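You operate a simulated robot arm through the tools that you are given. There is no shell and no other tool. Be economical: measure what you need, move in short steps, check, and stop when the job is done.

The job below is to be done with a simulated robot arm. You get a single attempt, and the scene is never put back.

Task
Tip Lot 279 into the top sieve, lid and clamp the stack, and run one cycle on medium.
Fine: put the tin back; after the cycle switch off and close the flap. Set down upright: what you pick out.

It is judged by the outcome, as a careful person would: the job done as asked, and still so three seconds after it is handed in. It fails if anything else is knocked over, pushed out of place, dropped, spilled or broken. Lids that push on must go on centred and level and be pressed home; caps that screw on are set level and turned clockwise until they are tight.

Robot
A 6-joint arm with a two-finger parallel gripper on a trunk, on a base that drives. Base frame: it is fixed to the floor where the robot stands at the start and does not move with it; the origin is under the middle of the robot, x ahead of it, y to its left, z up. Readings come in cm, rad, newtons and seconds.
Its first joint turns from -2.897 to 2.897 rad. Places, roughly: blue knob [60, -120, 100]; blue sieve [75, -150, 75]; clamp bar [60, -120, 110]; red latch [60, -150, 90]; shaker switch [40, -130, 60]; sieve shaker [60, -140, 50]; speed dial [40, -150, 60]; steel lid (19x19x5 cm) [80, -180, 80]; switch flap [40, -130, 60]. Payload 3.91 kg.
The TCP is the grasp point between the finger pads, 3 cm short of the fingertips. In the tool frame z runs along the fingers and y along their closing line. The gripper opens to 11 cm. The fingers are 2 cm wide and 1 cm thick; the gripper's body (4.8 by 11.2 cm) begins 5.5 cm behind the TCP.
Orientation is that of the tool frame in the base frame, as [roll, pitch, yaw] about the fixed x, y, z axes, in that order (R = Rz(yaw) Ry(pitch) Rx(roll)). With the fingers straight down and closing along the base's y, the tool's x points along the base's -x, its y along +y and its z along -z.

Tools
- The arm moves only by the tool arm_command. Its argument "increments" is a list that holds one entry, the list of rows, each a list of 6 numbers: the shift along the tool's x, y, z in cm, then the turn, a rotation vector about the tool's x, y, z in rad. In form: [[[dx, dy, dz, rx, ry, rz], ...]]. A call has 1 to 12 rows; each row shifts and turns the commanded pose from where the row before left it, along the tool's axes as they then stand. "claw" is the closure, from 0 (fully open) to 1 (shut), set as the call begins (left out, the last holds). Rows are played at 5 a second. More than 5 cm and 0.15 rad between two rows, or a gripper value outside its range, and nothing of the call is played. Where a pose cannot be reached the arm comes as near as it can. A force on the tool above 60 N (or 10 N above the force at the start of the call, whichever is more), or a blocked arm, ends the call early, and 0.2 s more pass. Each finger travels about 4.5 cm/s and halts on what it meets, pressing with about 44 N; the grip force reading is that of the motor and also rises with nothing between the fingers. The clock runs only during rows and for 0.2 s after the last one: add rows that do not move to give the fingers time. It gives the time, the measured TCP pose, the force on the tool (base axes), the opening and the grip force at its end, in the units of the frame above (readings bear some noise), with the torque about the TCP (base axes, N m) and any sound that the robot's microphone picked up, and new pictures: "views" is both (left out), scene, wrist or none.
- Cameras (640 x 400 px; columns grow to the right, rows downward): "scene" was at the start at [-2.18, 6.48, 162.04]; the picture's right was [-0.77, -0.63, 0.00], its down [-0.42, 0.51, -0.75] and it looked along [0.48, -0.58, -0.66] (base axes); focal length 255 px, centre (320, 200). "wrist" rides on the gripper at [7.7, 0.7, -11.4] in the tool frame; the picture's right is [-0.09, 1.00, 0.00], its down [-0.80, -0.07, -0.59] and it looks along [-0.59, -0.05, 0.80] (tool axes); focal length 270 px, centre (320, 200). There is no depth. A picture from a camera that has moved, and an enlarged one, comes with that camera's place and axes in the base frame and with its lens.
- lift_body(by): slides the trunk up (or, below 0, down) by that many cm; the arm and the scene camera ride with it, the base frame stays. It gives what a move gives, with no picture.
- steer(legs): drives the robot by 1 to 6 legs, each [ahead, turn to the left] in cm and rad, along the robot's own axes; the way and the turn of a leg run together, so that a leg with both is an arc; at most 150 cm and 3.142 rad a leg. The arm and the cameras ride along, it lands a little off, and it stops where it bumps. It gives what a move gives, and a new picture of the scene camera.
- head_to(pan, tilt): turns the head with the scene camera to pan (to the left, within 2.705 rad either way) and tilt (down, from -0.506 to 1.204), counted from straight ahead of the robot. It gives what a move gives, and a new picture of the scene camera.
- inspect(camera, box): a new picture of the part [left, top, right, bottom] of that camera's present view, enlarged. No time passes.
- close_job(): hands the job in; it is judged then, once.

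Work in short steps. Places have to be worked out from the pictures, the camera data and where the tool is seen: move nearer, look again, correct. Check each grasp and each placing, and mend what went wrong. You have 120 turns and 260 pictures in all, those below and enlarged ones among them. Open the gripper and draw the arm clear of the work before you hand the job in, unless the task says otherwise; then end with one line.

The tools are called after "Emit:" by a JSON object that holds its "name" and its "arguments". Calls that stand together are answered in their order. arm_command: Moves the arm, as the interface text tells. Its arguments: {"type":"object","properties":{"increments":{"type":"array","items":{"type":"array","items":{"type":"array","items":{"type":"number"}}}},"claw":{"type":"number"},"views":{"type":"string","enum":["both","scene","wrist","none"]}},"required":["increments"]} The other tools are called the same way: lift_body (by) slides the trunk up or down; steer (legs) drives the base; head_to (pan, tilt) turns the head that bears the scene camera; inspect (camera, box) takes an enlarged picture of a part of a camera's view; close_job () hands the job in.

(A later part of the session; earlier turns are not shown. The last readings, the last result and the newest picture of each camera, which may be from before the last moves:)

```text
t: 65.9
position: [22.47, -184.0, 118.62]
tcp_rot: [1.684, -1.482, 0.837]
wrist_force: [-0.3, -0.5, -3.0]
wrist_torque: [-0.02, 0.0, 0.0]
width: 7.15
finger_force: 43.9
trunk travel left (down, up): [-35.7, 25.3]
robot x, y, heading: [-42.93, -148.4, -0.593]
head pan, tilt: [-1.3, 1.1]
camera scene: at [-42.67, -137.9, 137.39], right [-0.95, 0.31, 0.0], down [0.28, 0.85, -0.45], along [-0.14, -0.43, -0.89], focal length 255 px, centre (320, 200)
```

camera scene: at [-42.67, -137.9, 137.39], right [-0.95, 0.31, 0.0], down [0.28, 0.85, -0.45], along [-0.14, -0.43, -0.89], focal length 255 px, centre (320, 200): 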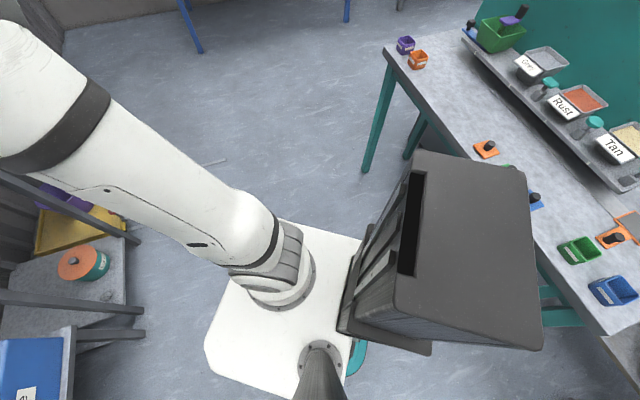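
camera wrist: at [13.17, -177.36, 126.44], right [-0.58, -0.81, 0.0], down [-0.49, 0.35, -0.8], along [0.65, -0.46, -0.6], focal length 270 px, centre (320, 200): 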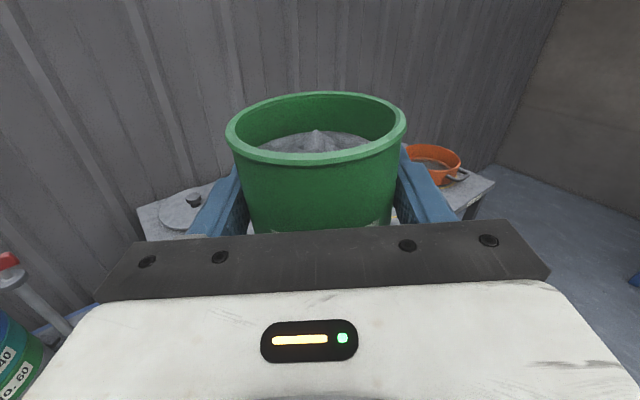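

The robot's rear came up against the green-legged table behind. Drive ahead a bit, then finish the turn and look at the shaker.

Emit:
{"name": "steer", "arguments": {"legs": [[18, 0], [0, 0.59]]}}

Emit:
{"name": "head_to", "arguments": {"pan": 0.3, "tilt": 0.6}}

```text
t: 69.1
position: [46.81, -150.53, 118.64]
tcp_rot: [1.683, -1.481, 1.451]
wrist_force: [-0.3, 0.5, -2.1]
wrist_torque: [-0.05, -0.02, -0.01]
width: 7.1
finger_force: 44.0
trunk travel left (down, up): [-35.7, 25.3]
robot x, y, heading: [-26.72, -160.88, 0.019]
head pan, tilt: [-1.3, 1.1]
camera scene: at [-32.93, -152.3, 137.39], right [-0.96, -0.29, 0.0], down [-0.26, 0.85, -0.45], along [0.13, -0.43, -0.89], focal length 255 px, centre (320, 200)
```

scene: 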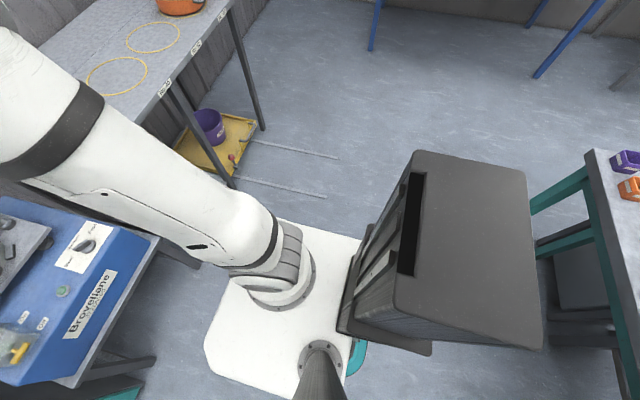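

```text
t: 70.8
position: [46.89, -150.5, 118.65]
tcp_rot: [1.684, -1.482, 1.45]
wrist_force: [-0.4, -0.3, -2.9]
wrist_torque: [-0.05, 0.02, -0.04]
width: 7.12
finger_force: 44.2
trunk travel left (down, up): [-35.7, 25.3]
robot x, y, heading: [-27.04, -161.19, 0.021]
head pan, tilt: [0.3, 0.6]
camera scene: at [-26.33, -143.46, 141.25], right [0.31, -0.95, 0.0], down [-0.54, -0.18, -0.82], along [0.78, 0.26, -0.57], focal length 255 px, centre (320, 200)
```

scene: 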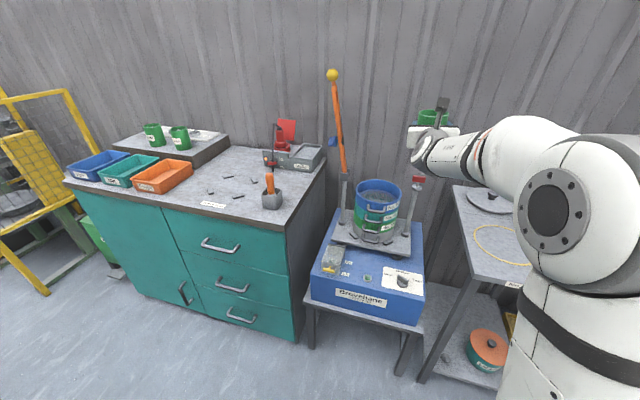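

Zoom on the shaker from here to triangulate sieve, bar, latch, switch and dial.

Emit:
{"name": "inspect", "arguments": {"camera": "scene", "box": [290, 60, 450, 200]}}

Emit:
{"name": "inspect", "arguments": {"camera": "scene", "box": [300, 160, 450, 330]}}

Emit:
{"name": "arm_command", "arguments": {"increments": [[[0, 0, 0, 0, 0, 0]]], "views": "wrist"}}

```text
2.86 times, centred on (370, 130) of scene
camera zoom: at [-26.33, -143.46, 141.25], right [0.31, -0.95, 0.0], down [-0.54, -0.18, -0.82], along [0.78, 0.26, -0.57], focal length 728 px, centre (177, 400)
```

zoom: 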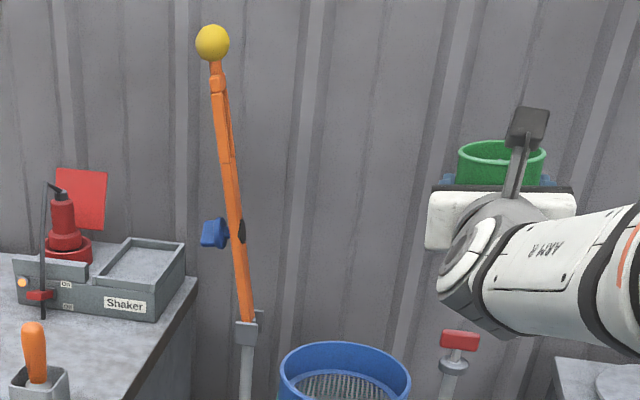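

```text
2.35 times, centred on (375, 245) of scene
camera zoom: at [-26.33, -143.46, 141.25], right [0.31, -0.95, 0.0], down [-0.54, -0.18, -0.82], along [0.78, 0.26, -0.57], focal length 600 px, centre (191, 94)
```

zoom: 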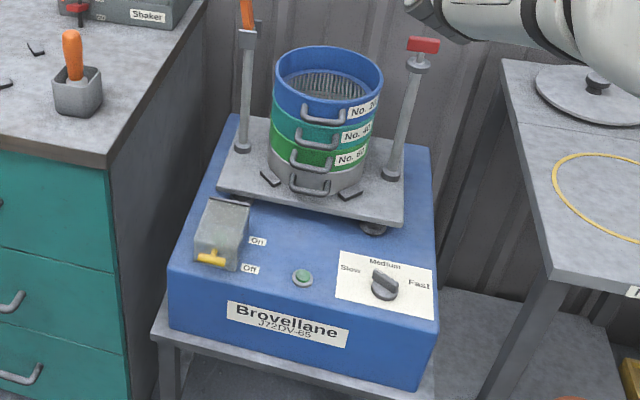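

```text
t: 71.2
position: [46.84, -150.55, 118.66]
tcp_rot: [1.684, -1.483, 1.451]
wrist_force: [0.6, 0.2, -3.3]
wrist_torque: [-0.02, -0.02, 0.01]
width: 7.13
finger_force: 44.7
trunk travel left (down, up): [-35.7, 25.3]
robot x, y, heading: [-27.17, -161.09, 0.023]
head pan, tilt: [0.3, 0.6]
camera wrist: at [35.41, -150.43, 126.44], right [-0.01, -1.0, 0.0], down [-0.6, 0.0, -0.8], along [0.8, -0.01, -0.6], focal length 270 px, centre (320, 200)
```

wrist: 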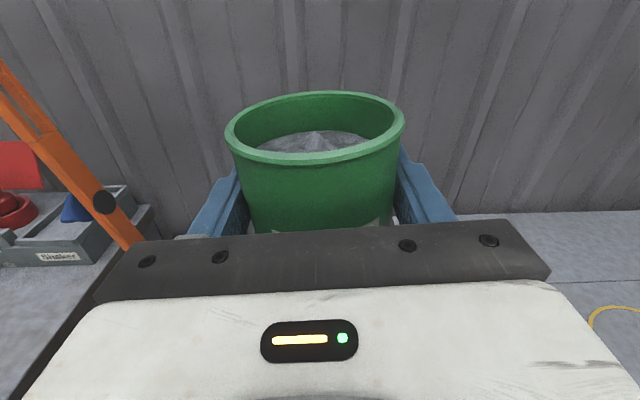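

Best triangulation: top sieve rim centre ≈(62.5,−138.6), z≈86, Ø≈18. Drive ahead 15 and shift the arm left, staying high, then check.

Emit:
{"name": "steer", "arguments": {"legs": [[15, -0.02]]}}

Emit:
{"name": "arm_command", "arguments": {"increments": [[[0, -3, 0, 0, 0, 0], [0, -3, 0, 0, 0, 0], [0, -3, 0, 0, 0, 0], [0, -3, 0, 0, 0, 0]]], "views": "both"}}

```text
t: 72.6
position: [62.05, -151.73, 118.65]
tcp_rot: [1.691, -1.481, 1.425]
wrist_force: [-0.2, 0.0, -3.8]
wrist_torque: [-0.01, 0.01, 0.0]
width: 7.11
finger_force: 44.4
trunk travel left (down, up): [-35.7, 25.3]
robot x, y, heading: [-12.08, -160.76, -0.004]
head pan, tilt: [0.3, 0.6]
camera scene: at [-10.91, -143.04, 141.25], right [0.29, -0.96, 0.0], down [-0.54, -0.16, -0.82], along [0.79, 0.24, -0.57], focal length 255 px, centre (320, 200)
```

scene: 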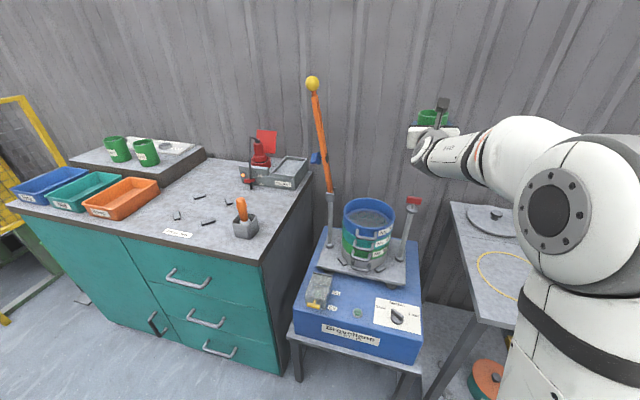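

```text
t: 73.6
position: [62.36, -139.63, 117.65]
tcp_rot: [1.698, -1.484, 1.419]
wrist_force: [0.3, 0.7, -3.4]
wrist_torque: [-0.02, 0.0, -0.02]
width: 7.12
finger_force: 44.1
trunk travel left (down, up): [-35.7, 25.3]
robot x, y, heading: [-12.05, -160.64, -0.002]
head pan, tilt: [0.3, 0.6]
camera scene: at [-10.93, -143.03, 141.25], right [0.29, -0.96, 0.0], down [-0.54, -0.17, -0.82], along [0.79, 0.24, -0.57], focal length 255 px, centre (320, 200)
camera wrist: at [50.94, -139.31, 125.37], right [-0.03, -1.0, 0.0], down [-0.6, 0.02, -0.8], along [0.8, -0.02, -0.6], focal length 270 px, centre (320, 200)
```

scene: 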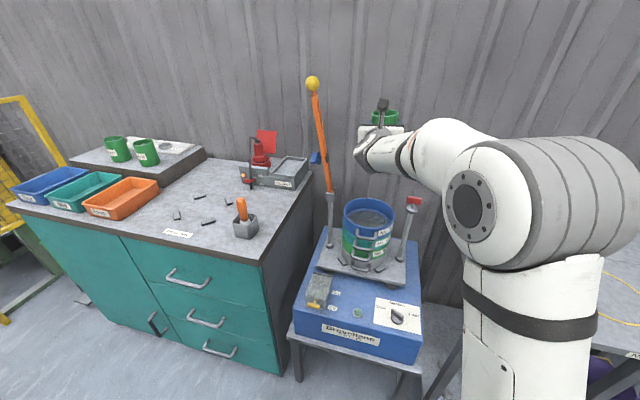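
wrist: 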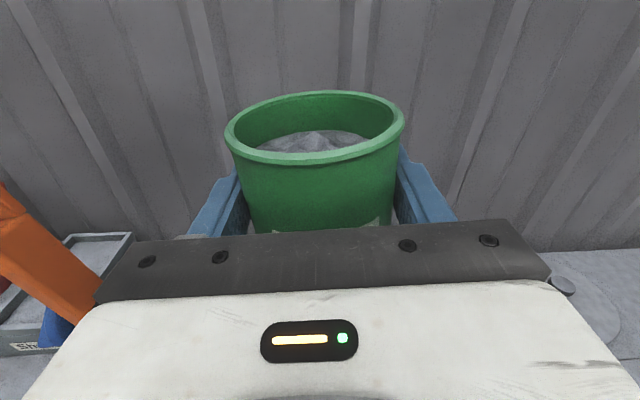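

Zoom for a precise reading of the rim from this nearer viewpoint.

Emit:
{"name": "inspect", "arguments": {"camera": "scene", "box": [300, 150, 440, 290]}}

Emit:
{"name": "head_to", "arguments": {"pan": 0.9, "tilt": 0.7}}

Emit:
{"name": "head_to", "arguments": {"pan": 0.1, "tilt": 0.7}}

Emit:
{"name": "inspect", "arguments": {"camera": "scene", "box": [230, 60, 430, 260]}}

```text
2.86 times, centred on (370, 220) of scene
camera zoom: at [-10.93, -143.03, 141.25], right [0.29, -0.96, 0.0], down [-0.54, -0.17, -0.82], along [0.79, 0.24, -0.57], focal length 728 px, centre (177, 143)
```

zoom: 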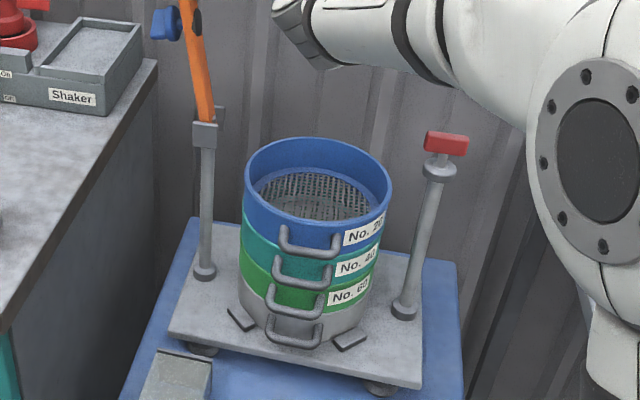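

```text
t: 74.6
position: [62.14, -139.76, 117.68]
tcp_rot: [1.692, -1.481, 1.426]
wrist_force: [0.6, 0.0, -3.2]
wrist_torque: [0.0, 0.01, 0.0]
width: 7.08
finger_force: 44.2
trunk travel left (down, up): [-35.7, 25.3]
robot x, y, heading: [-11.8, -160.98, -0.005]
head pan, tilt: [0.901, 0.7]
camera scene: at [-14.08, -138.99, 140.39], right [0.78, -0.63, 0.0], down [-0.4, -0.5, -0.76], along [0.48, 0.6, -0.64], focal length 255 px, centre (320, 200)
```

scene: 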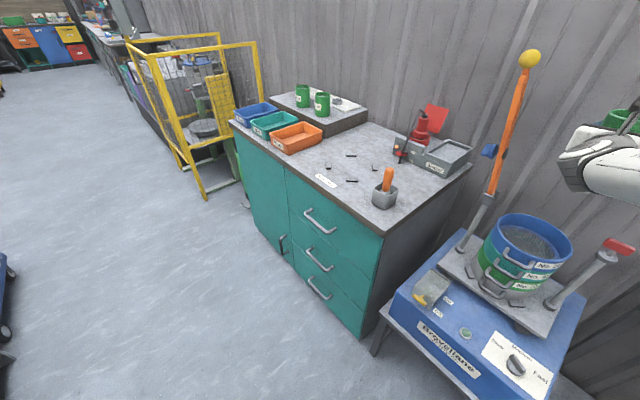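

```text
t: 75.7
position: [62.29, -139.64, 117.62]
tcp_rot: [1.69, -1.482, 1.426]
wrist_force: [-0.4, -0.4, -3.4]
wrist_torque: [-0.03, 0.0, -0.03]
width: 7.09
finger_force: 44.1
trunk travel left (down, up): [-35.7, 25.3]
robot x, y, heading: [-11.74, -160.77, -0.005]
head pan, tilt: [0.099, 0.7]
camera scene: at [-10.94, -144.8, 140.39], right [0.1, -1.0, 0.0], down [-0.64, -0.06, -0.76], along [0.76, 0.07, -0.64], focal length 255 px, centre (320, 200)
```

scene: 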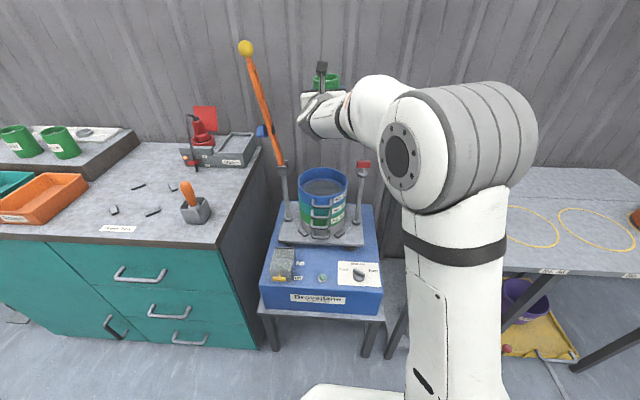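

```text
2.00 times, centred on (330, 160) of scene
camera zoom: at [-10.94, -144.8, 140.39], right [0.1, -1.0, 0.0], down [-0.64, -0.06, -0.76], along [0.76, 0.07, -0.64], focal length 510 px, centre (300, 280)
```

zoom: 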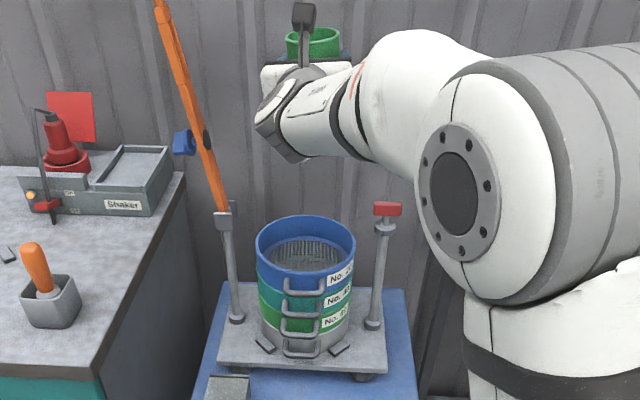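

Rim ≈(62.5,−139,86). Lower the trunk so the tin bottom is just above the rim and check in the picture.

Emit:
{"name": "lift_body", "arguments": {"by": -19}}

Emit:
{"name": "head_to", "arguments": {"pan": 0.3, "tilt": 0.5}}

Emit:
{"name": "inspect", "arguments": {"camera": "scene", "box": [280, 100, 440, 260]}}

```text
t: 77.8
position: [62.24, -139.71, 98.61]
tcp_rot: [1.69, -1.482, 1.427]
wrist_force: [0.1, 0.4, -2.6]
wrist_torque: [-0.03, -0.02, 0.0]
width: 7.09
finger_force: 44.1
trunk travel left (down, up): [-16.7, 44.3]
robot x, y, heading: [-12.2, -160.43, -0.003]
head pan, tilt: [0.099, 0.7]
```

```text
t: 78.5
position: [62.19, -139.68, 98.57]
tcp_rot: [1.693, -1.483, 1.427]
wrist_force: [0.4, -0.7, -3.6]
wrist_torque: [0.01, -0.05, -0.01]
width: 7.09
finger_force: 44.2
trunk travel left (down, up): [-16.7, 44.3]
robot x, y, heading: [-11.8, -160.73, -0.002]
head pan, tilt: [0.3, 0.499]
camera scene: at [-10.7, -142.97, 123.15], right [0.29, -0.96, 0.0], down [-0.46, -0.14, -0.88], along [0.84, 0.26, -0.48], focal length 255 px, centre (320, 200)
```

scene: 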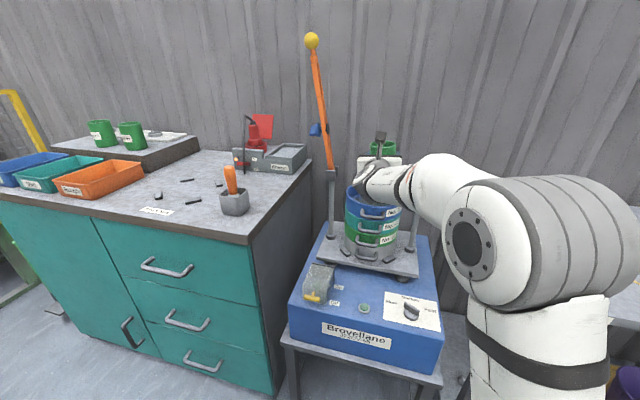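

```text
2.50 times, centred on (360, 180) of scene
camera zoom: at [-10.7, -142.97, 123.15], right [0.29, -0.96, 0.0], down [-0.46, -0.14, -0.88], along [0.84, 0.26, -0.48], focal length 637 px, centre (220, 250)
```

zoom: 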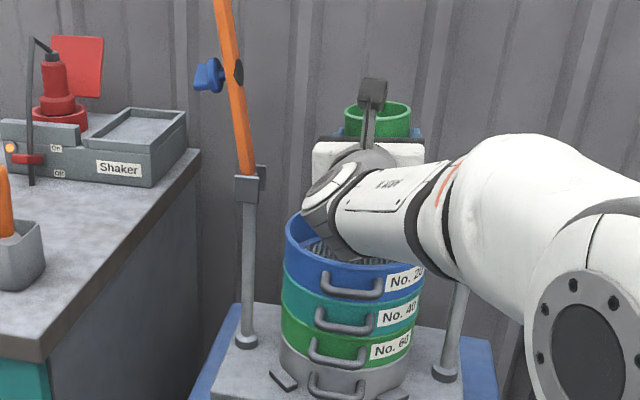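

Geometry matches the prediction. Shift 2 cm left, lower to z≈95 and begin tipping (mouth toward −y) by 0.6 rad to test reach.

Emit:
{"name": "arm_command", "arguments": {"increments": [[[-2, -1, 0, 0, 0, 0], [-1.7, -1, 0, 0, 0, 0], [0, 0, 0, 0, 0, 0], [0, 0, 0, 0, 0, 0.15], [0, 0, 0, 0, 0, 0.15], [0, 0, 0, 0, 0, 0.15]]], "views": "both"}}

```text
t: 79.9
position: [62.31, -138.15, 94.88]
tcp_rot: [-1.601, -1.205, -1.57]
wrist_force: [0.6, -0.5, -2.9]
wrist_torque: [-0.01, -0.01, 0.01]
width: 7.07
finger_force: 44.4
trunk travel left (down, up): [-16.7, 44.3]
robot x, y, heading: [-12.14, -160.71, -0.001]
head pan, tilt: [0.3, 0.499]
camera scene: at [-10.7, -142.96, 123.16], right [0.29, -0.96, 0.0], down [-0.46, -0.14, -0.88], along [0.84, 0.26, -0.48], focal length 255 px, centre (320, 200)
camera wrist: at [50.86, -141.12, 101.79], right [-0.03, -0.9, -0.44], down [-0.59, 0.37, -0.72], along [0.81, 0.24, -0.54], focal length 270 px, centre (320, 200)
```

scene: 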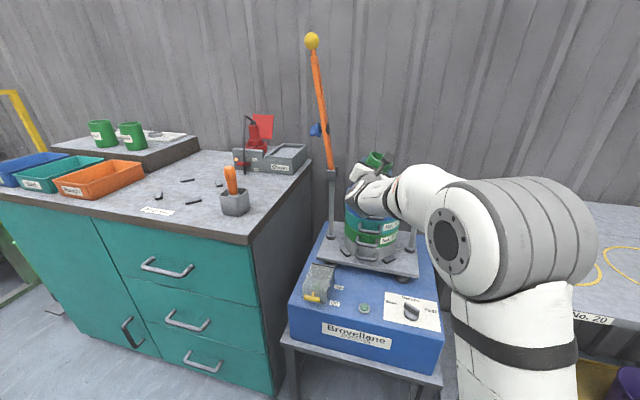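
wrist: 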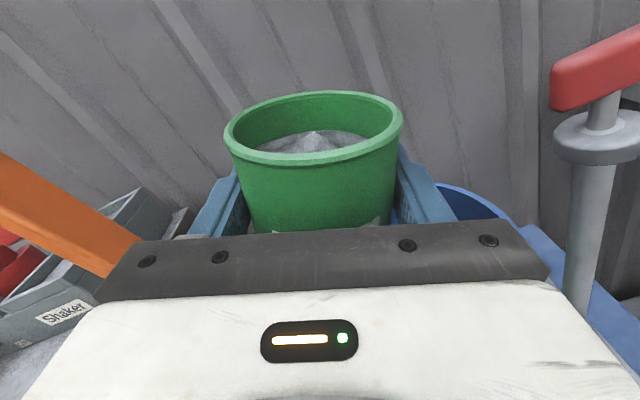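

Reach is fine. Continue tipping to ~1.8 rad and look.

Emit:
{"name": "arm_command", "arguments": {"increments": [[[0, 0, 0, 0, 0, 0.15], [0, 0, 0, 0, 0, 0.15], [0, 0, 0, 0, 0, 0.15], [0, 0, 0, 0, 0, 0.15], [0, 0, 0, 0, 0, 0.15], [0, 0, 0, 0, 0, 0.15], [0, 0, 0, 0, 0, 0.15], [0, 0, 0, 0, 0, 0.15], [0, 0, 0, 0, 0, 0.15]]], "views": "both"}}

```text
t: 81.9
position: [62.23, -137.98, 94.81]
tcp_rot: [-1.58, 0.143, -1.598]
wrist_force: [-0.1, 0.0, -2.0]
wrist_torque: [-0.05, -0.02, 0.01]
width: 7.04
finger_force: 43.7
trunk travel left (down, up): [-16.7, 44.3]
robot x, y, heading: [-11.96, -160.72, -0.0]
head pan, tilt: [0.3, 0.499]
camera scene: at [-10.71, -142.97, 123.16], right [0.29, -0.96, 0.0], down [-0.46, -0.14, -0.88], along [0.84, 0.26, -0.48], focal length 255 px, centre (320, 200)
camera wrist: at [50.65, -145.25, 93.0], right [0.0, 0.23, -0.97], down [-0.57, 0.8, 0.19], along [0.82, 0.56, 0.13], focal length 270 px, centre (320, 200)
```

scene: 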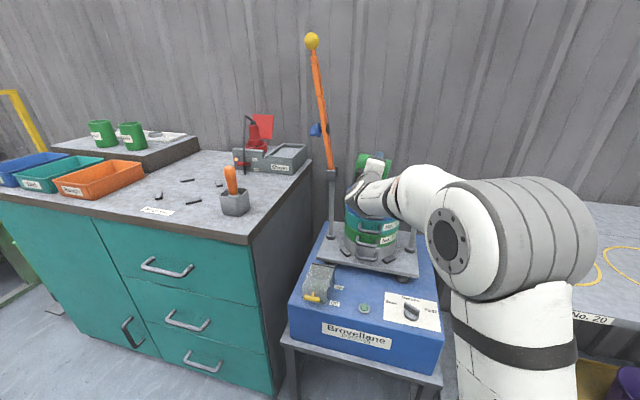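
wrist: 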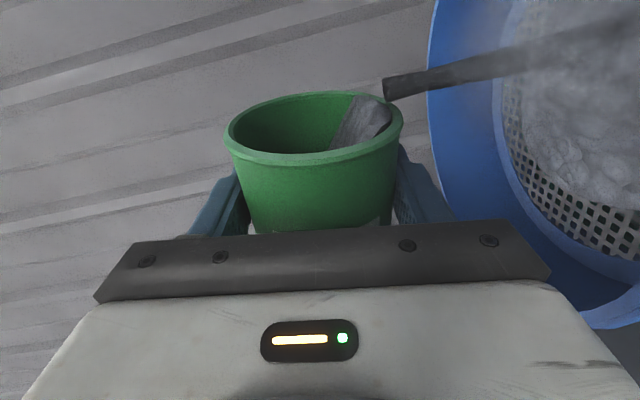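

Material is flowing into the sieve. Tip further to ~2.4 rad and dwell.

Emit:
{"name": "arm_command", "arguments": {"increments": [[[0, 0, 0, 0, 0, 0.12], [0, 0, 0, 0, 0, 0.12], [0, 0, 0, 0, 0, 0.12], [0, 0, 0, 0, 0, 0.12], [0, 0, 0, 0, 0, 0.12], [0, 0, 0, 0, 0, 0], [0, 0, 0, 0, 0, 0], [0, 0, 0, 0, 0, 0], [0, 0, 0, 0, 0, 0], [0, 0, 0, 0, 0, 0]]], "views": "both"}}

```text
t: 84.1
position: [62.31, -138.01, 94.79]
tcp_rot: [-1.586, 0.74, -1.608]
wrist_force: [-0.4, -0.9, -1.0]
wrist_torque: [-0.04, 0.0, 0.04]
width: 7.03
finger_force: 44.1
trunk travel left (down, up): [-16.7, 44.3]
robot x, y, heading: [-11.98, -160.59, -0.006]
head pan, tilt: [0.3, 0.499]
camera scene: at [-10.72, -142.97, 123.16], right [0.29, -0.96, 0.0], down [-0.46, -0.14, -0.88], along [0.84, 0.26, -0.48], focal length 255 px, centre (320, 200)
camera wrist: at [50.65, -142.92, 89.13], right [0.01, 0.74, -0.68], down [-0.57, 0.56, 0.6], along [0.82, 0.38, 0.43], focal length 270 px, centre (320, 200)
```

scene: 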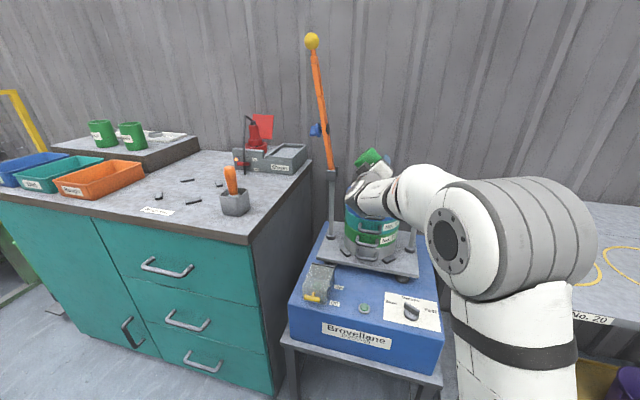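
wrist: 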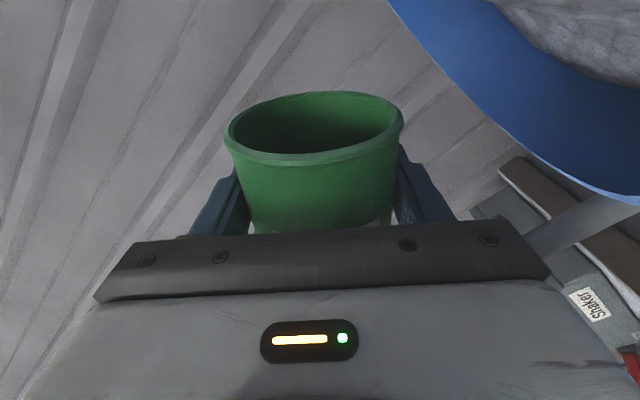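

The tin looks empty; zoom to confirm before rotating back.

Emit:
{"name": "inspect", "arguments": {"camera": "wrist", "box": [210, 60, 430, 240]}}

Emit:
{"name": "arm_command", "arguments": {"increments": [[[0, 0, 0, 0, 0, 0.1], [0, 0, 0, 0, 0, 0], [0, 0, 0, 0, 0, -0.1], [0, 0, 0, 0, 0, -0.15], [0, 0, 0, 0, 0, -0.15], [0, 0, 0, 0, 0, -0.15], [0, 0, 0, 0, 0, -0.15], [0, 0, 0, 0, 0, -0.15], [0, 0, 0, 0, 0, -0.15]]], "views": "wrist"}}

Emit:
{"name": "arm_command", "arguments": {"increments": [[[0, 0, 0, 0, 0, -0.15], [0, 0, 0, 0, 0, -0.15], [0, 0, 0, 0, 0, -0.15], [0, 0, 0, 0, 0, -0.15], [0, 0, 0, 0, 0, -0.15], [0, 0, 0, 0, 0, -0.15], [0, 0, 0, 0, 0, -0.15], [0, 0, 0, 0, 0, -0.15], [0, 0, 0, 0, 0, -0.15], [0, 0, 0, 0, 0, 0]]], "views": "wrist"}}

```text
2.22 times, centred on (320, 150) of wrist
camera zoom: at [50.65, -142.92, 89.13], right [0.01, 0.74, -0.68], down [-0.57, 0.56, 0.6], along [0.82, 0.38, 0.43], focal length 601 px, centre (320, 311)
```

zoom: 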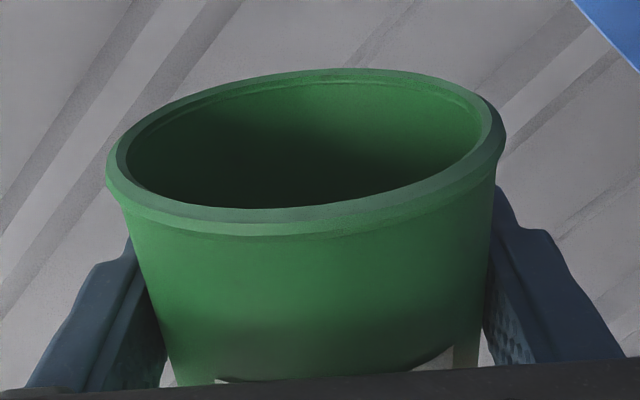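

```text
t: 86.1
position: [62.23, -137.97, 94.79]
tcp_rot: [-1.581, -0.16, -1.593]
wrist_force: [0.0, -0.2, 0.2]
wrist_torque: [0.01, 0.0, 0.05]
width: 7.02
finger_force: 44.0
trunk travel left (down, up): [-16.7, 44.3]
robot x, y, heading: [-12.6, -160.43, -0.005]
head pan, tilt: [0.3, 0.499]
camera wrist: at [50.64, -145.37, 95.44], right [-0.01, -0.07, -1.0], down [-0.57, 0.82, -0.05], along [0.82, 0.57, -0.05], focal length 270 px, centre (320, 200)
```

wrist: 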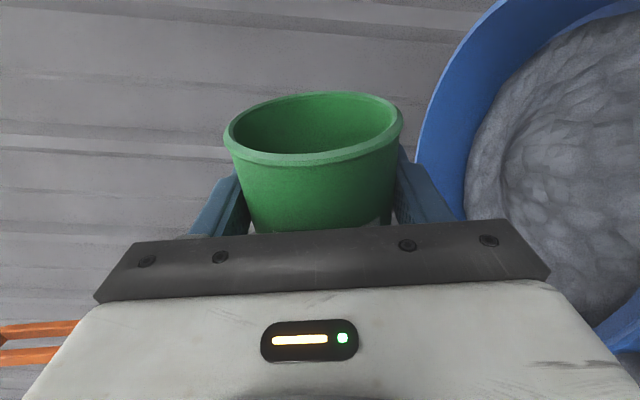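

```text
t: 88.3
position: [62.27, -138.08, 94.77]
tcp_rot: [-1.74, -1.509, -1.43]
wrist_force: [0.3, -0.5, -1.2]
wrist_torque: [0.02, 0.02, 0.03]
width: 7.02
finger_force: 43.7
trunk travel left (down, up): [-16.7, 44.3]
robot x, y, heading: [-11.69, -160.72, -0.001]
head pan, tilt: [0.3, 0.499]
camera wrist: at [50.87, -138.92, 102.47], right [-0.03, -0.99, -0.15], down [-0.6, 0.14, -0.79], along [0.8, 0.07, -0.6], focal length 270 px, centre (320, 200)
```

wrist: 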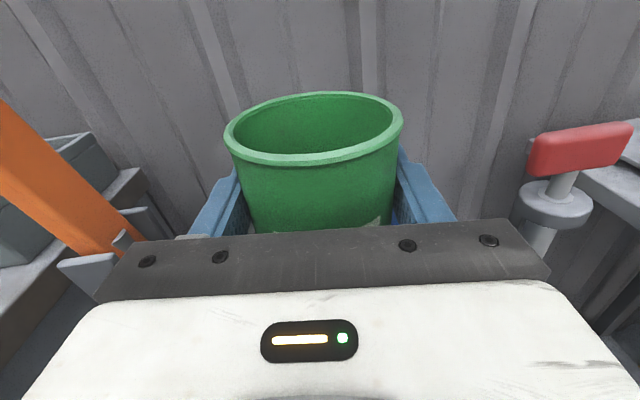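

The tin is empty and the sample is in the top sieve. Level the tool (compensating slight tin tilt), raise, back away, and drive back to the tin's place.

Emit:
{"name": "arm_command", "arguments": {"increments": [[[0, 0, 0, 0, 0, -0.08], [0, 0, 0, 0, 0, 0]]], "views": "none"}}

Emit:
{"name": "lift_body", "arguments": {"by": 25}}

Emit:
{"name": "steer", "arguments": {"legs": [[-15, 0], [0, -1.571], [-121, 0], [0, 1.571]]}}

```text
t: 88.9
position: [62.27, -138.21, 94.83]
tcp_rot: [2.092, -1.549, 1.021]
wrist_force: [-1.2, -0.6, -0.4]
wrist_torque: [0.0, 0.01, -0.01]
width: 7.03
finger_force: 43.8
trunk travel left (down, up): [-16.7, 44.3]
robot x, y, heading: [-11.89, -160.54, 0.002]
head pan, tilt: [0.3, 0.499]
```

```text
t: 91.5
position: [62.37, -138.04, 119.76]
tcp_rot: [2.11, -1.55, 1.006]
wrist_force: [0.3, 0.1, -1.1]
wrist_torque: [0.0, -0.02, 0.0]
width: 7.02
finger_force: 44.1
trunk travel left (down, up): [-41.7, 19.3]
robot x, y, heading: [-11.68, -160.58, -0.004]
head pan, tilt: [0.3, 0.499]
```

```text
t: 96.5
position: [-0.26, -233.81, 119.69]
tcp_rot: [2.091, -1.549, -0.494]
wrist_force: [1.2, 0.8, -1.2]
wrist_torque: [-0.02, 0.01, -0.05]
width: 7.02
finger_force: 43.6
trunk travel left (down, up): [-41.7, 19.3]
robot x, y, heading: [-22.18, -160.27, -1.503]
head pan, tilt: [0.3, 0.499]
stopped in leg 2: the robot was blocked; the commanded pose is now the measured one
camera scene: at [-4.28, -160.47, 148.15], right [-0.93, -0.36, 0.0], down [-0.17, 0.45, -0.88], along [0.32, -0.82, -0.48], focal length 255 px, centre (320, 200)
```

scene: 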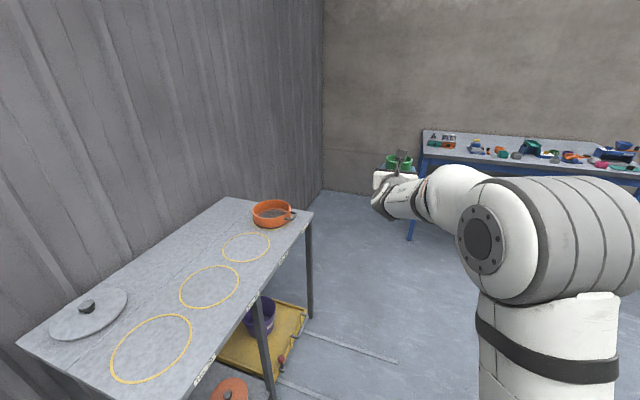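

The rear corner brushed the counter. Turn back a little, reverse out to the aisle centre, then straighten along the aisle.

Emit:
{"name": "steer", "arguments": {"legs": [[0, 0.65], [-22, 0], [0, -0.7]]}}

```text
t: 101.8
position: [-17.71, -217.75, 119.8]
tcp_rot: [2.117, -1.551, -0.553]
wrist_force: [0.1, 0.6, -0.7]
wrist_torque: [0.03, -0.01, 0.0]
width: 6.99
finger_force: 44.1
trunk travel left (down, up): [-41.7, 19.3]
robot x, y, heading: [-35.5, -143.75, -1.53]
head pan, tilt: [0.3, 0.499]
camera scene: at [-17.72, -144.17, 148.16], right [-0.94, -0.33, 0.0], down [-0.16, 0.45, -0.88], along [0.29, -0.83, -0.48], focal length 255 px, centre (320, 200)
```

scene: 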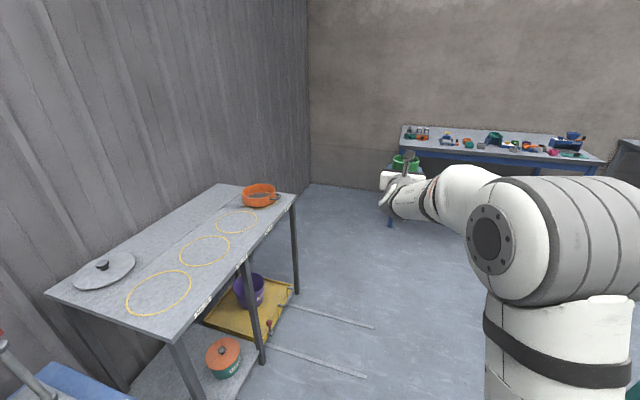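

Now straighten, reverse 104 cm along the aisle and turn left to face the tin shelf.

Emit:
{"name": "steer", "arguments": {"legs": [[0, -0.04], [-104.5, 0]]}}

Emit:
{"name": "steer", "arguments": {"legs": [[0, 1.57]]}}

```text
t: 107.5
position: [-20.56, -114.74, 119.91]
tcp_rot: [2.124, -1.55, -0.591]
wrist_force: [0.5, 0.0, -1.7]
wrist_torque: [-0.01, 0.01, -0.01]
width: 7.04
finger_force: 44.2
trunk travel left (down, up): [-41.7, 19.3]
robot x, y, heading: [-36.06, -40.85, -1.568]
head pan, tilt: [0.3, 0.499]
camera scene: at [-18.15, -41.21, 148.16], right [-0.95, -0.3, 0.0], down [-0.14, 0.46, -0.88], along [0.26, -0.84, -0.48], focal length 255 px, centre (320, 200)
```

scene: 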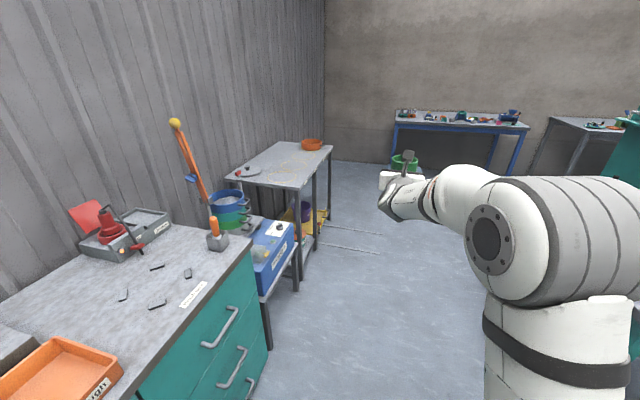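

```text
t: 112.1
position: [39.06, -25.21, 119.57]
tcp_rot: [2.16, -1.551, 0.937]
wrist_force: [-0.8, -1.1, -0.2]
wrist_torque: [-0.01, 0.02, 0.09]
width: 7.04
finger_force: 43.8
trunk travel left (down, up): [-41.7, 19.3]
robot x, y, heading: [-35.54, -44.66, -0.005]
head pan, tilt: [0.3, 0.499]
stopped in leg 1: the robot was blocked; the commanded pose is now the measured one
camera scene: at [-34.31, -27.15, 148.17], right [0.29, -0.96, 0.0], down [-0.46, -0.14, -0.88], along [0.84, 0.25, -0.48], focal length 255 px, centre (320, 200)
```

scene: 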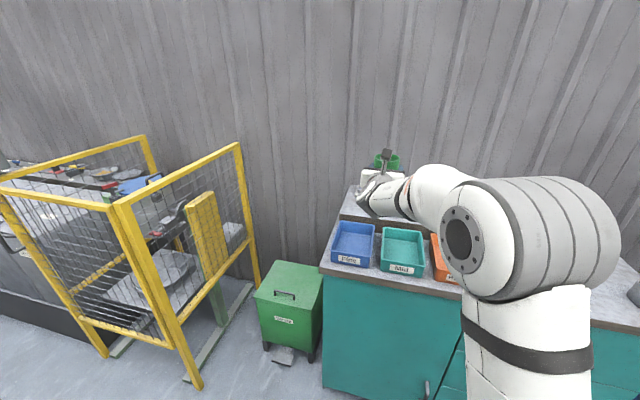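

Facing the shelf now. Shift the arm left 8.7 cm, and drive forward 20 cm, still high.

Emit:
{"name": "arm_command", "arguments": {"increments": [[[0, -2.9, 0, 0, 0, 0], [0, -2.9, 0, 0, 0, 0], [0, -2.9, 0, 0, 0, 0]]], "views": "none"}}

Emit:
{"name": "steer", "arguments": {"legs": [[20, 0]]}}

Emit:
{"name": "arm_command", "arguments": {"increments": [[[0, 0, 0, 0, 0, 0]]], "views": "wrist"}}

Emit:
{"name": "head_to", "arguments": {"pan": 0.1, "tilt": 0.75}}

```text
t: 112.9
position: [39.47, -16.34, 119.79]
tcp_rot: [2.124, -1.55, 0.97]
wrist_force: [0.2, -0.9, -1.4]
wrist_torque: [-0.01, 0.02, 0.0]
width: 7.03
finger_force: 43.4
trunk travel left (down, up): [-41.7, 19.3]
robot x, y, heading: [-35.47, -44.77, -0.003]
head pan, tilt: [0.3, 0.499]
```

```text
t: 114.4
position: [59.19, -16.16, 119.66]
tcp_rot: [2.144, -1.549, 0.955]
wrist_force: [0.1, 0.0, -0.2]
wrist_torque: [0.03, 0.0, 0.0]
width: 7.0
finger_force: 43.4
trunk travel left (down, up): [-41.7, 19.3]
robot x, y, heading: [-15.91, -44.8, -0.006]
head pan, tilt: [0.3, 0.499]
camera scene: at [-14.53, -27.21, 148.16], right [0.29, -0.96, 0.0], down [-0.46, -0.14, -0.88], along [0.84, 0.25, -0.48], focal length 255 px, centre (320, 200)
```

scene: 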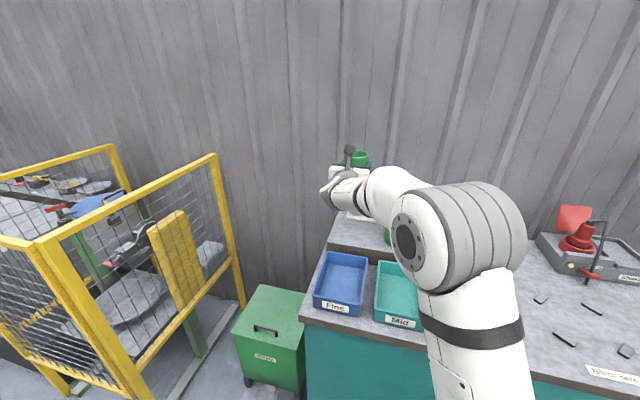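

```text
t: 114.8
position: [59.13, -16.25, 119.74]
tcp_rot: [2.137, -1.551, 0.964]
wrist_force: [0.4, -0.8, -0.8]
wrist_torque: [-0.02, -0.01, 0.02]
width: 7.01
finger_force: 44.0
trunk travel left (down, up): [-41.7, 19.3]
robot x, y, heading: [-15.45, -44.77, -0.005]
head pan, tilt: [0.3, 0.499]
camera wrist: at [47.75, -16.3, 127.46], right [-0.04, -1.0, -0.07], down [-0.6, 0.08, -0.8], along [0.8, 0.01, -0.6], focal length 270 px, centre (320, 200)
```

wrist: 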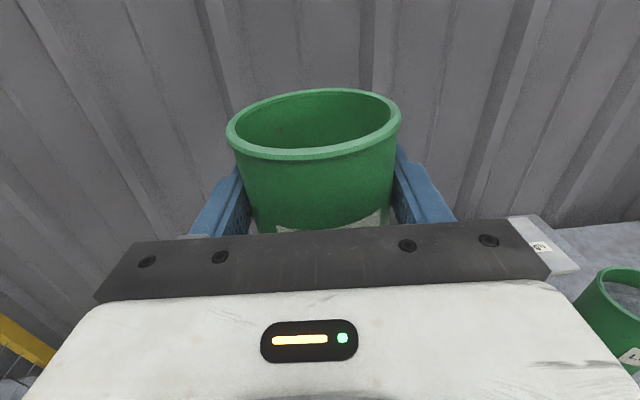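

```text
t: 115.6
position: [59.09, -16.03, 119.73]
tcp_rot: [2.133, -1.549, 0.968]
wrist_force: [-1.3, 0.7, -1.9]
wrist_torque: [0.03, 0.02, 0.02]
width: 7.01
finger_force: 43.9
trunk travel left (down, up): [-41.7, 19.3]
robot x, y, heading: [-15.61, -44.71, -0.008]
head pan, tilt: [0.099, 0.75]
camera scene: at [-15.04, -29.08, 145.97], right [0.09, -1.0, 0.0], down [-0.68, -0.06, -0.73], along [0.73, 0.07, -0.68], focal length 255 px, centre (320, 200)
```

scene: 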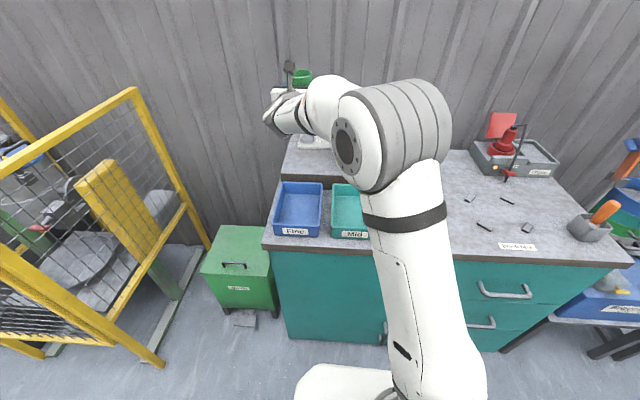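

Hold level: small roll correction and forward/right trim, then lower the trunk to just above contact.

Emit:
{"name": "arm_command", "arguments": {"increments": [[[0, 0.4, 1.8, 0, 0, 0.06], [0, 0, 0, 0, 0, 0]]], "views": "none"}}

Emit:
{"name": "lift_body", "arguments": {"by": -18}}

Emit:
{"name": "arm_command", "arguments": {"increments": [[[0, 0, 0, 0, 0, 0]]], "views": "both"}}

```text
t: 116.2
position: [60.87, -16.91, 119.6]
tcp_rot: [-1.841, -1.529, -1.344]
wrist_force: [-0.2, 0.1, -0.9]
wrist_torque: [0.02, -0.02, 0.0]
width: 7.0
finger_force: 44.3
trunk travel left (down, up): [-41.7, 19.3]
robot x, y, heading: [-15.96, -45.06, -0.005]
head pan, tilt: [0.099, 0.75]
```

```text
t: 118.2
position: [60.97, -16.79, 101.63]
tcp_rot: [-1.836, -1.527, -1.349]
wrist_force: [-0.7, 0.5, -1.5]
wrist_torque: [0.02, 0.01, 0.0]
width: 6.98
finger_force: 44.1
trunk travel left (down, up): [-23.7, 37.3]
robot x, y, heading: [-15.49, -44.91, -0.007]
head pan, tilt: [0.099, 0.75]
```

```text
t: 118.6
position: [60.82, -16.91, 101.48]
tcp_rot: [-1.839, -1.526, -1.345]
wrist_force: [-0.3, 0.9, -1.2]
wrist_torque: [-0.03, 0.0, 0.03]
width: 6.98
finger_force: 44.4
trunk travel left (down, up): [-23.7, 37.3]
robot x, y, heading: [-15.62, -44.85, -0.005]
head pan, tilt: [0.099, 0.75]
camera scene: at [-15.04, -29.08, 127.97], right [0.09, -1.0, 0.0], down [-0.68, -0.06, -0.73], along [0.73, 0.07, -0.68], focal length 255 px, centre (320, 200)
camera wrist: at [49.53, -17.33, 109.32], right [-0.04, -0.99, -0.13], down [-0.6, 0.13, -0.79], along [0.8, 0.04, -0.6], focal length 270 px, centre (320, 200)
```

scene: 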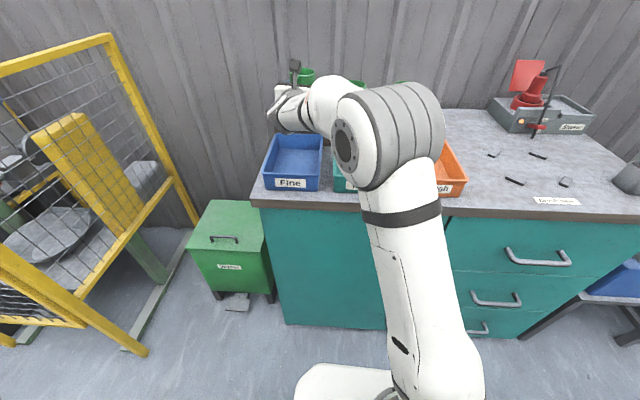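
wrist: 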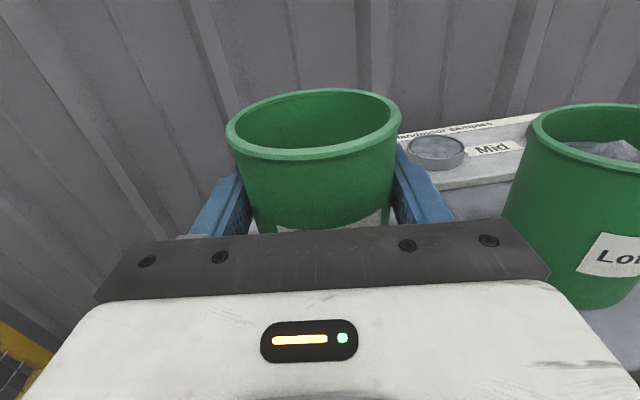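

Trim x/y to the tin's original spot, lower to near contact, then step down until the force changes.

Emit:
{"name": "arm_command", "arguments": {"increments": [[[0, -0.6, 0.4, 0, 0, -0.03], [-0.8, 0, 0, 0, 0, 0], [-0.8, 0, 0, 0, 0, 0]]], "views": "none"}}

Emit:
{"name": "arm_command", "arguments": {"increments": [[[-0.4, 0, 0, 0, 0, 0], [-0.3, 0, 0, 0, 0, 0], [0, 0, 0, 0, 0, 0]]], "views": "wrist"}}

```text
t: 119.4
position: [61.33, -16.05, 99.98]
tcp_rot: [-2.358, -1.554, -0.827]
wrist_force: [0.0, -0.3, -1.1]
wrist_torque: [0.01, 0.01, 0.0]
width: 6.98
finger_force: 44.1
trunk travel left (down, up): [-23.7, 37.3]
robot x, y, heading: [-15.98, -44.98, -0.005]
head pan, tilt: [0.099, 0.75]
```

```text
t: 120.2
position: [61.31, -15.98, 99.14]
tcp_rot: [-2.352, -1.555, -0.831]
wrist_force: [0.0, -0.3, -0.7]
wrist_torque: [-0.02, 0.02, -0.02]
width: 7.0
finger_force: 44.1
trunk travel left (down, up): [-23.7, 37.3]
robot x, y, heading: [-15.65, -45.01, -0.005]
head pan, tilt: [0.099, 0.75]
camera wrist: at [49.95, -16.44, 107.02], right [-0.04, -0.99, -0.1], down [-0.6, 0.11, -0.79], along [0.8, 0.02, -0.6], focal length 270 px, centre (320, 200)
```

wrist: 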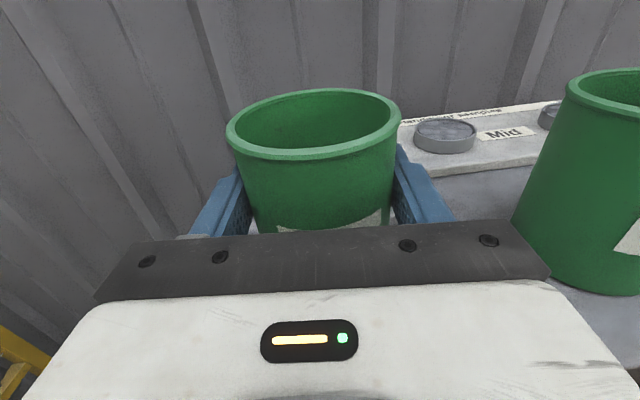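

No contact yet; step down in small increments.

Emit:
{"name": "arm_command", "arguments": {"increments": [[[-0.25, 0, 0, 0, 0, 0], [-0.2, 0, 0, 0, 0, 0], [0, 0, 0, 0, 0, 0]]], "views": "none"}}

Emit:
{"name": "arm_command", "arguments": {"increments": [[[-0.2, 0, 0, 0, 0, 0], [0, 0, 0, 0, 0, 0]]], "views": "wrist"}}

```text
t: 121.0
position: [61.38, -16.11, 98.72]
tcp_rot: [-2.344, -1.556, -0.84]
wrist_force: [0.4, -0.3, -0.7]
wrist_torque: [0.0, -0.01, 0.02]
width: 7.0
finger_force: 43.9
trunk travel left (down, up): [-23.7, 37.3]
robot x, y, heading: [-15.34, -44.58, -0.004]
head pan, tilt: [0.099, 0.75]
```

```text
t: 121.6
position: [61.28, -16.22, 98.78]
tcp_rot: [-2.275, -1.555, -0.909]
wrist_force: [0.9, 1.2, 1.5]
wrist_torque: [-0.07, 0.01, -0.01]
width: 7.0
finger_force: 44.0
trunk travel left (down, up): [-23.7, 37.3]
robot x, y, heading: [-15.63, -45.02, -0.006]
head pan, tilt: [0.099, 0.75]
camera wrist: at [49.87, -16.5, 106.46], right [-0.04, -0.99, -0.1], down [-0.6, 0.11, -0.79], along [0.8, 0.03, -0.6], focal length 270 px, centre (320, 200)
```

wrist: 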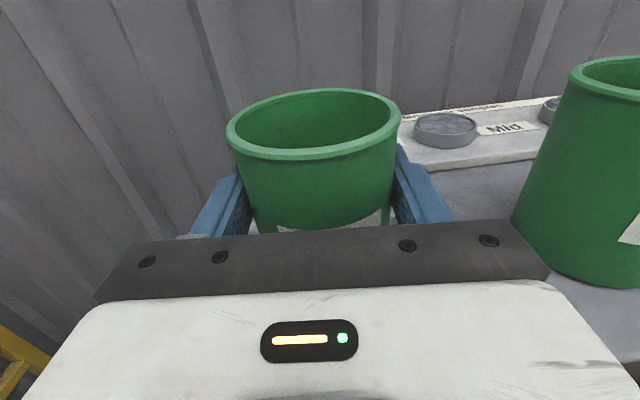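

Contact at the original height (force turned upward). Release gently.

Emit:
{"name": "arm_command", "arguments": {"increments": [[[0, 0, 0, 0, 0, 0], [0, 0, 0, 0, 0, 0], [0, 0, 0, 0, 0, 0]]], "claw": 0.26, "views": "wrist"}}

Emit:
{"name": "arm_command", "arguments": {"increments": [[[0, 0, 0, 0, 0, 0], [0, 0, 0, 0, 0, 0], [0, 0, 0, 0, 0, 0]]], "claw": 0.0, "views": "wrist"}}

```text
t: 122.4
position: [61.23, -16.2, 98.7]
tcp_rot: [-2.34, -1.555, -0.845]
wrist_force: [-0.2, -0.4, -0.4]
wrist_torque: [0.0, -0.01, 0.01]
width: 8.15
finger_force: 0.1
trunk travel left (down, up): [-23.7, 37.3]
robot x, y, heading: [-16.12, -44.64, -0.008]
head pan, tilt: [0.099, 0.75]
camera wrist: at [49.89, -16.5, 106.4], right [-0.04, -0.99, -0.1], down [-0.6, 0.11, -0.79], along [0.8, 0.03, -0.6], focal length 270 px, centre (320, 200)
```

wrist: 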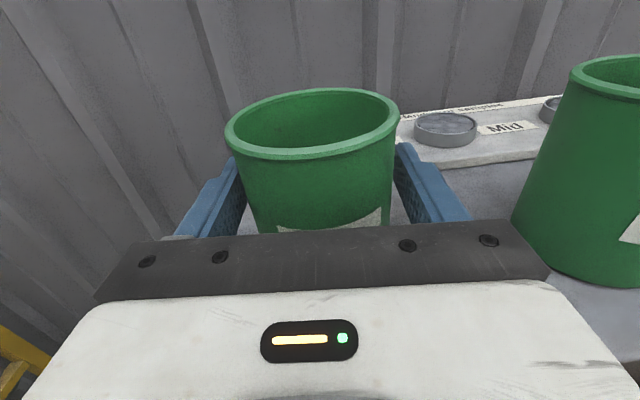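

```text
t: 123.2
position: [61.25, -16.19, 98.7]
tcp_rot: [-2.336, -1.554, -0.849]
wrist_force: [0.3, -0.6, 0.0]
wrist_torque: [-0.01, -0.01, -0.04]
width: 10.98
finger_force: 0.1
trunk travel left (down, up): [-23.7, 37.3]
robot x, y, heading: [-16.01, -44.94, -0.006]
head pan, tilt: [0.099, 0.75]
camera wrist: at [49.89, -16.5, 106.41], right [-0.04, -0.99, -0.1], down [-0.6, 0.11, -0.79], along [0.8, 0.03, -0.6], focal length 270 px, centre (320, 200)
```

wrist: 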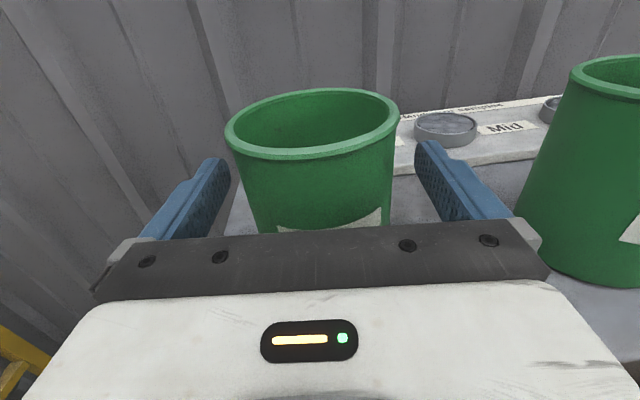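

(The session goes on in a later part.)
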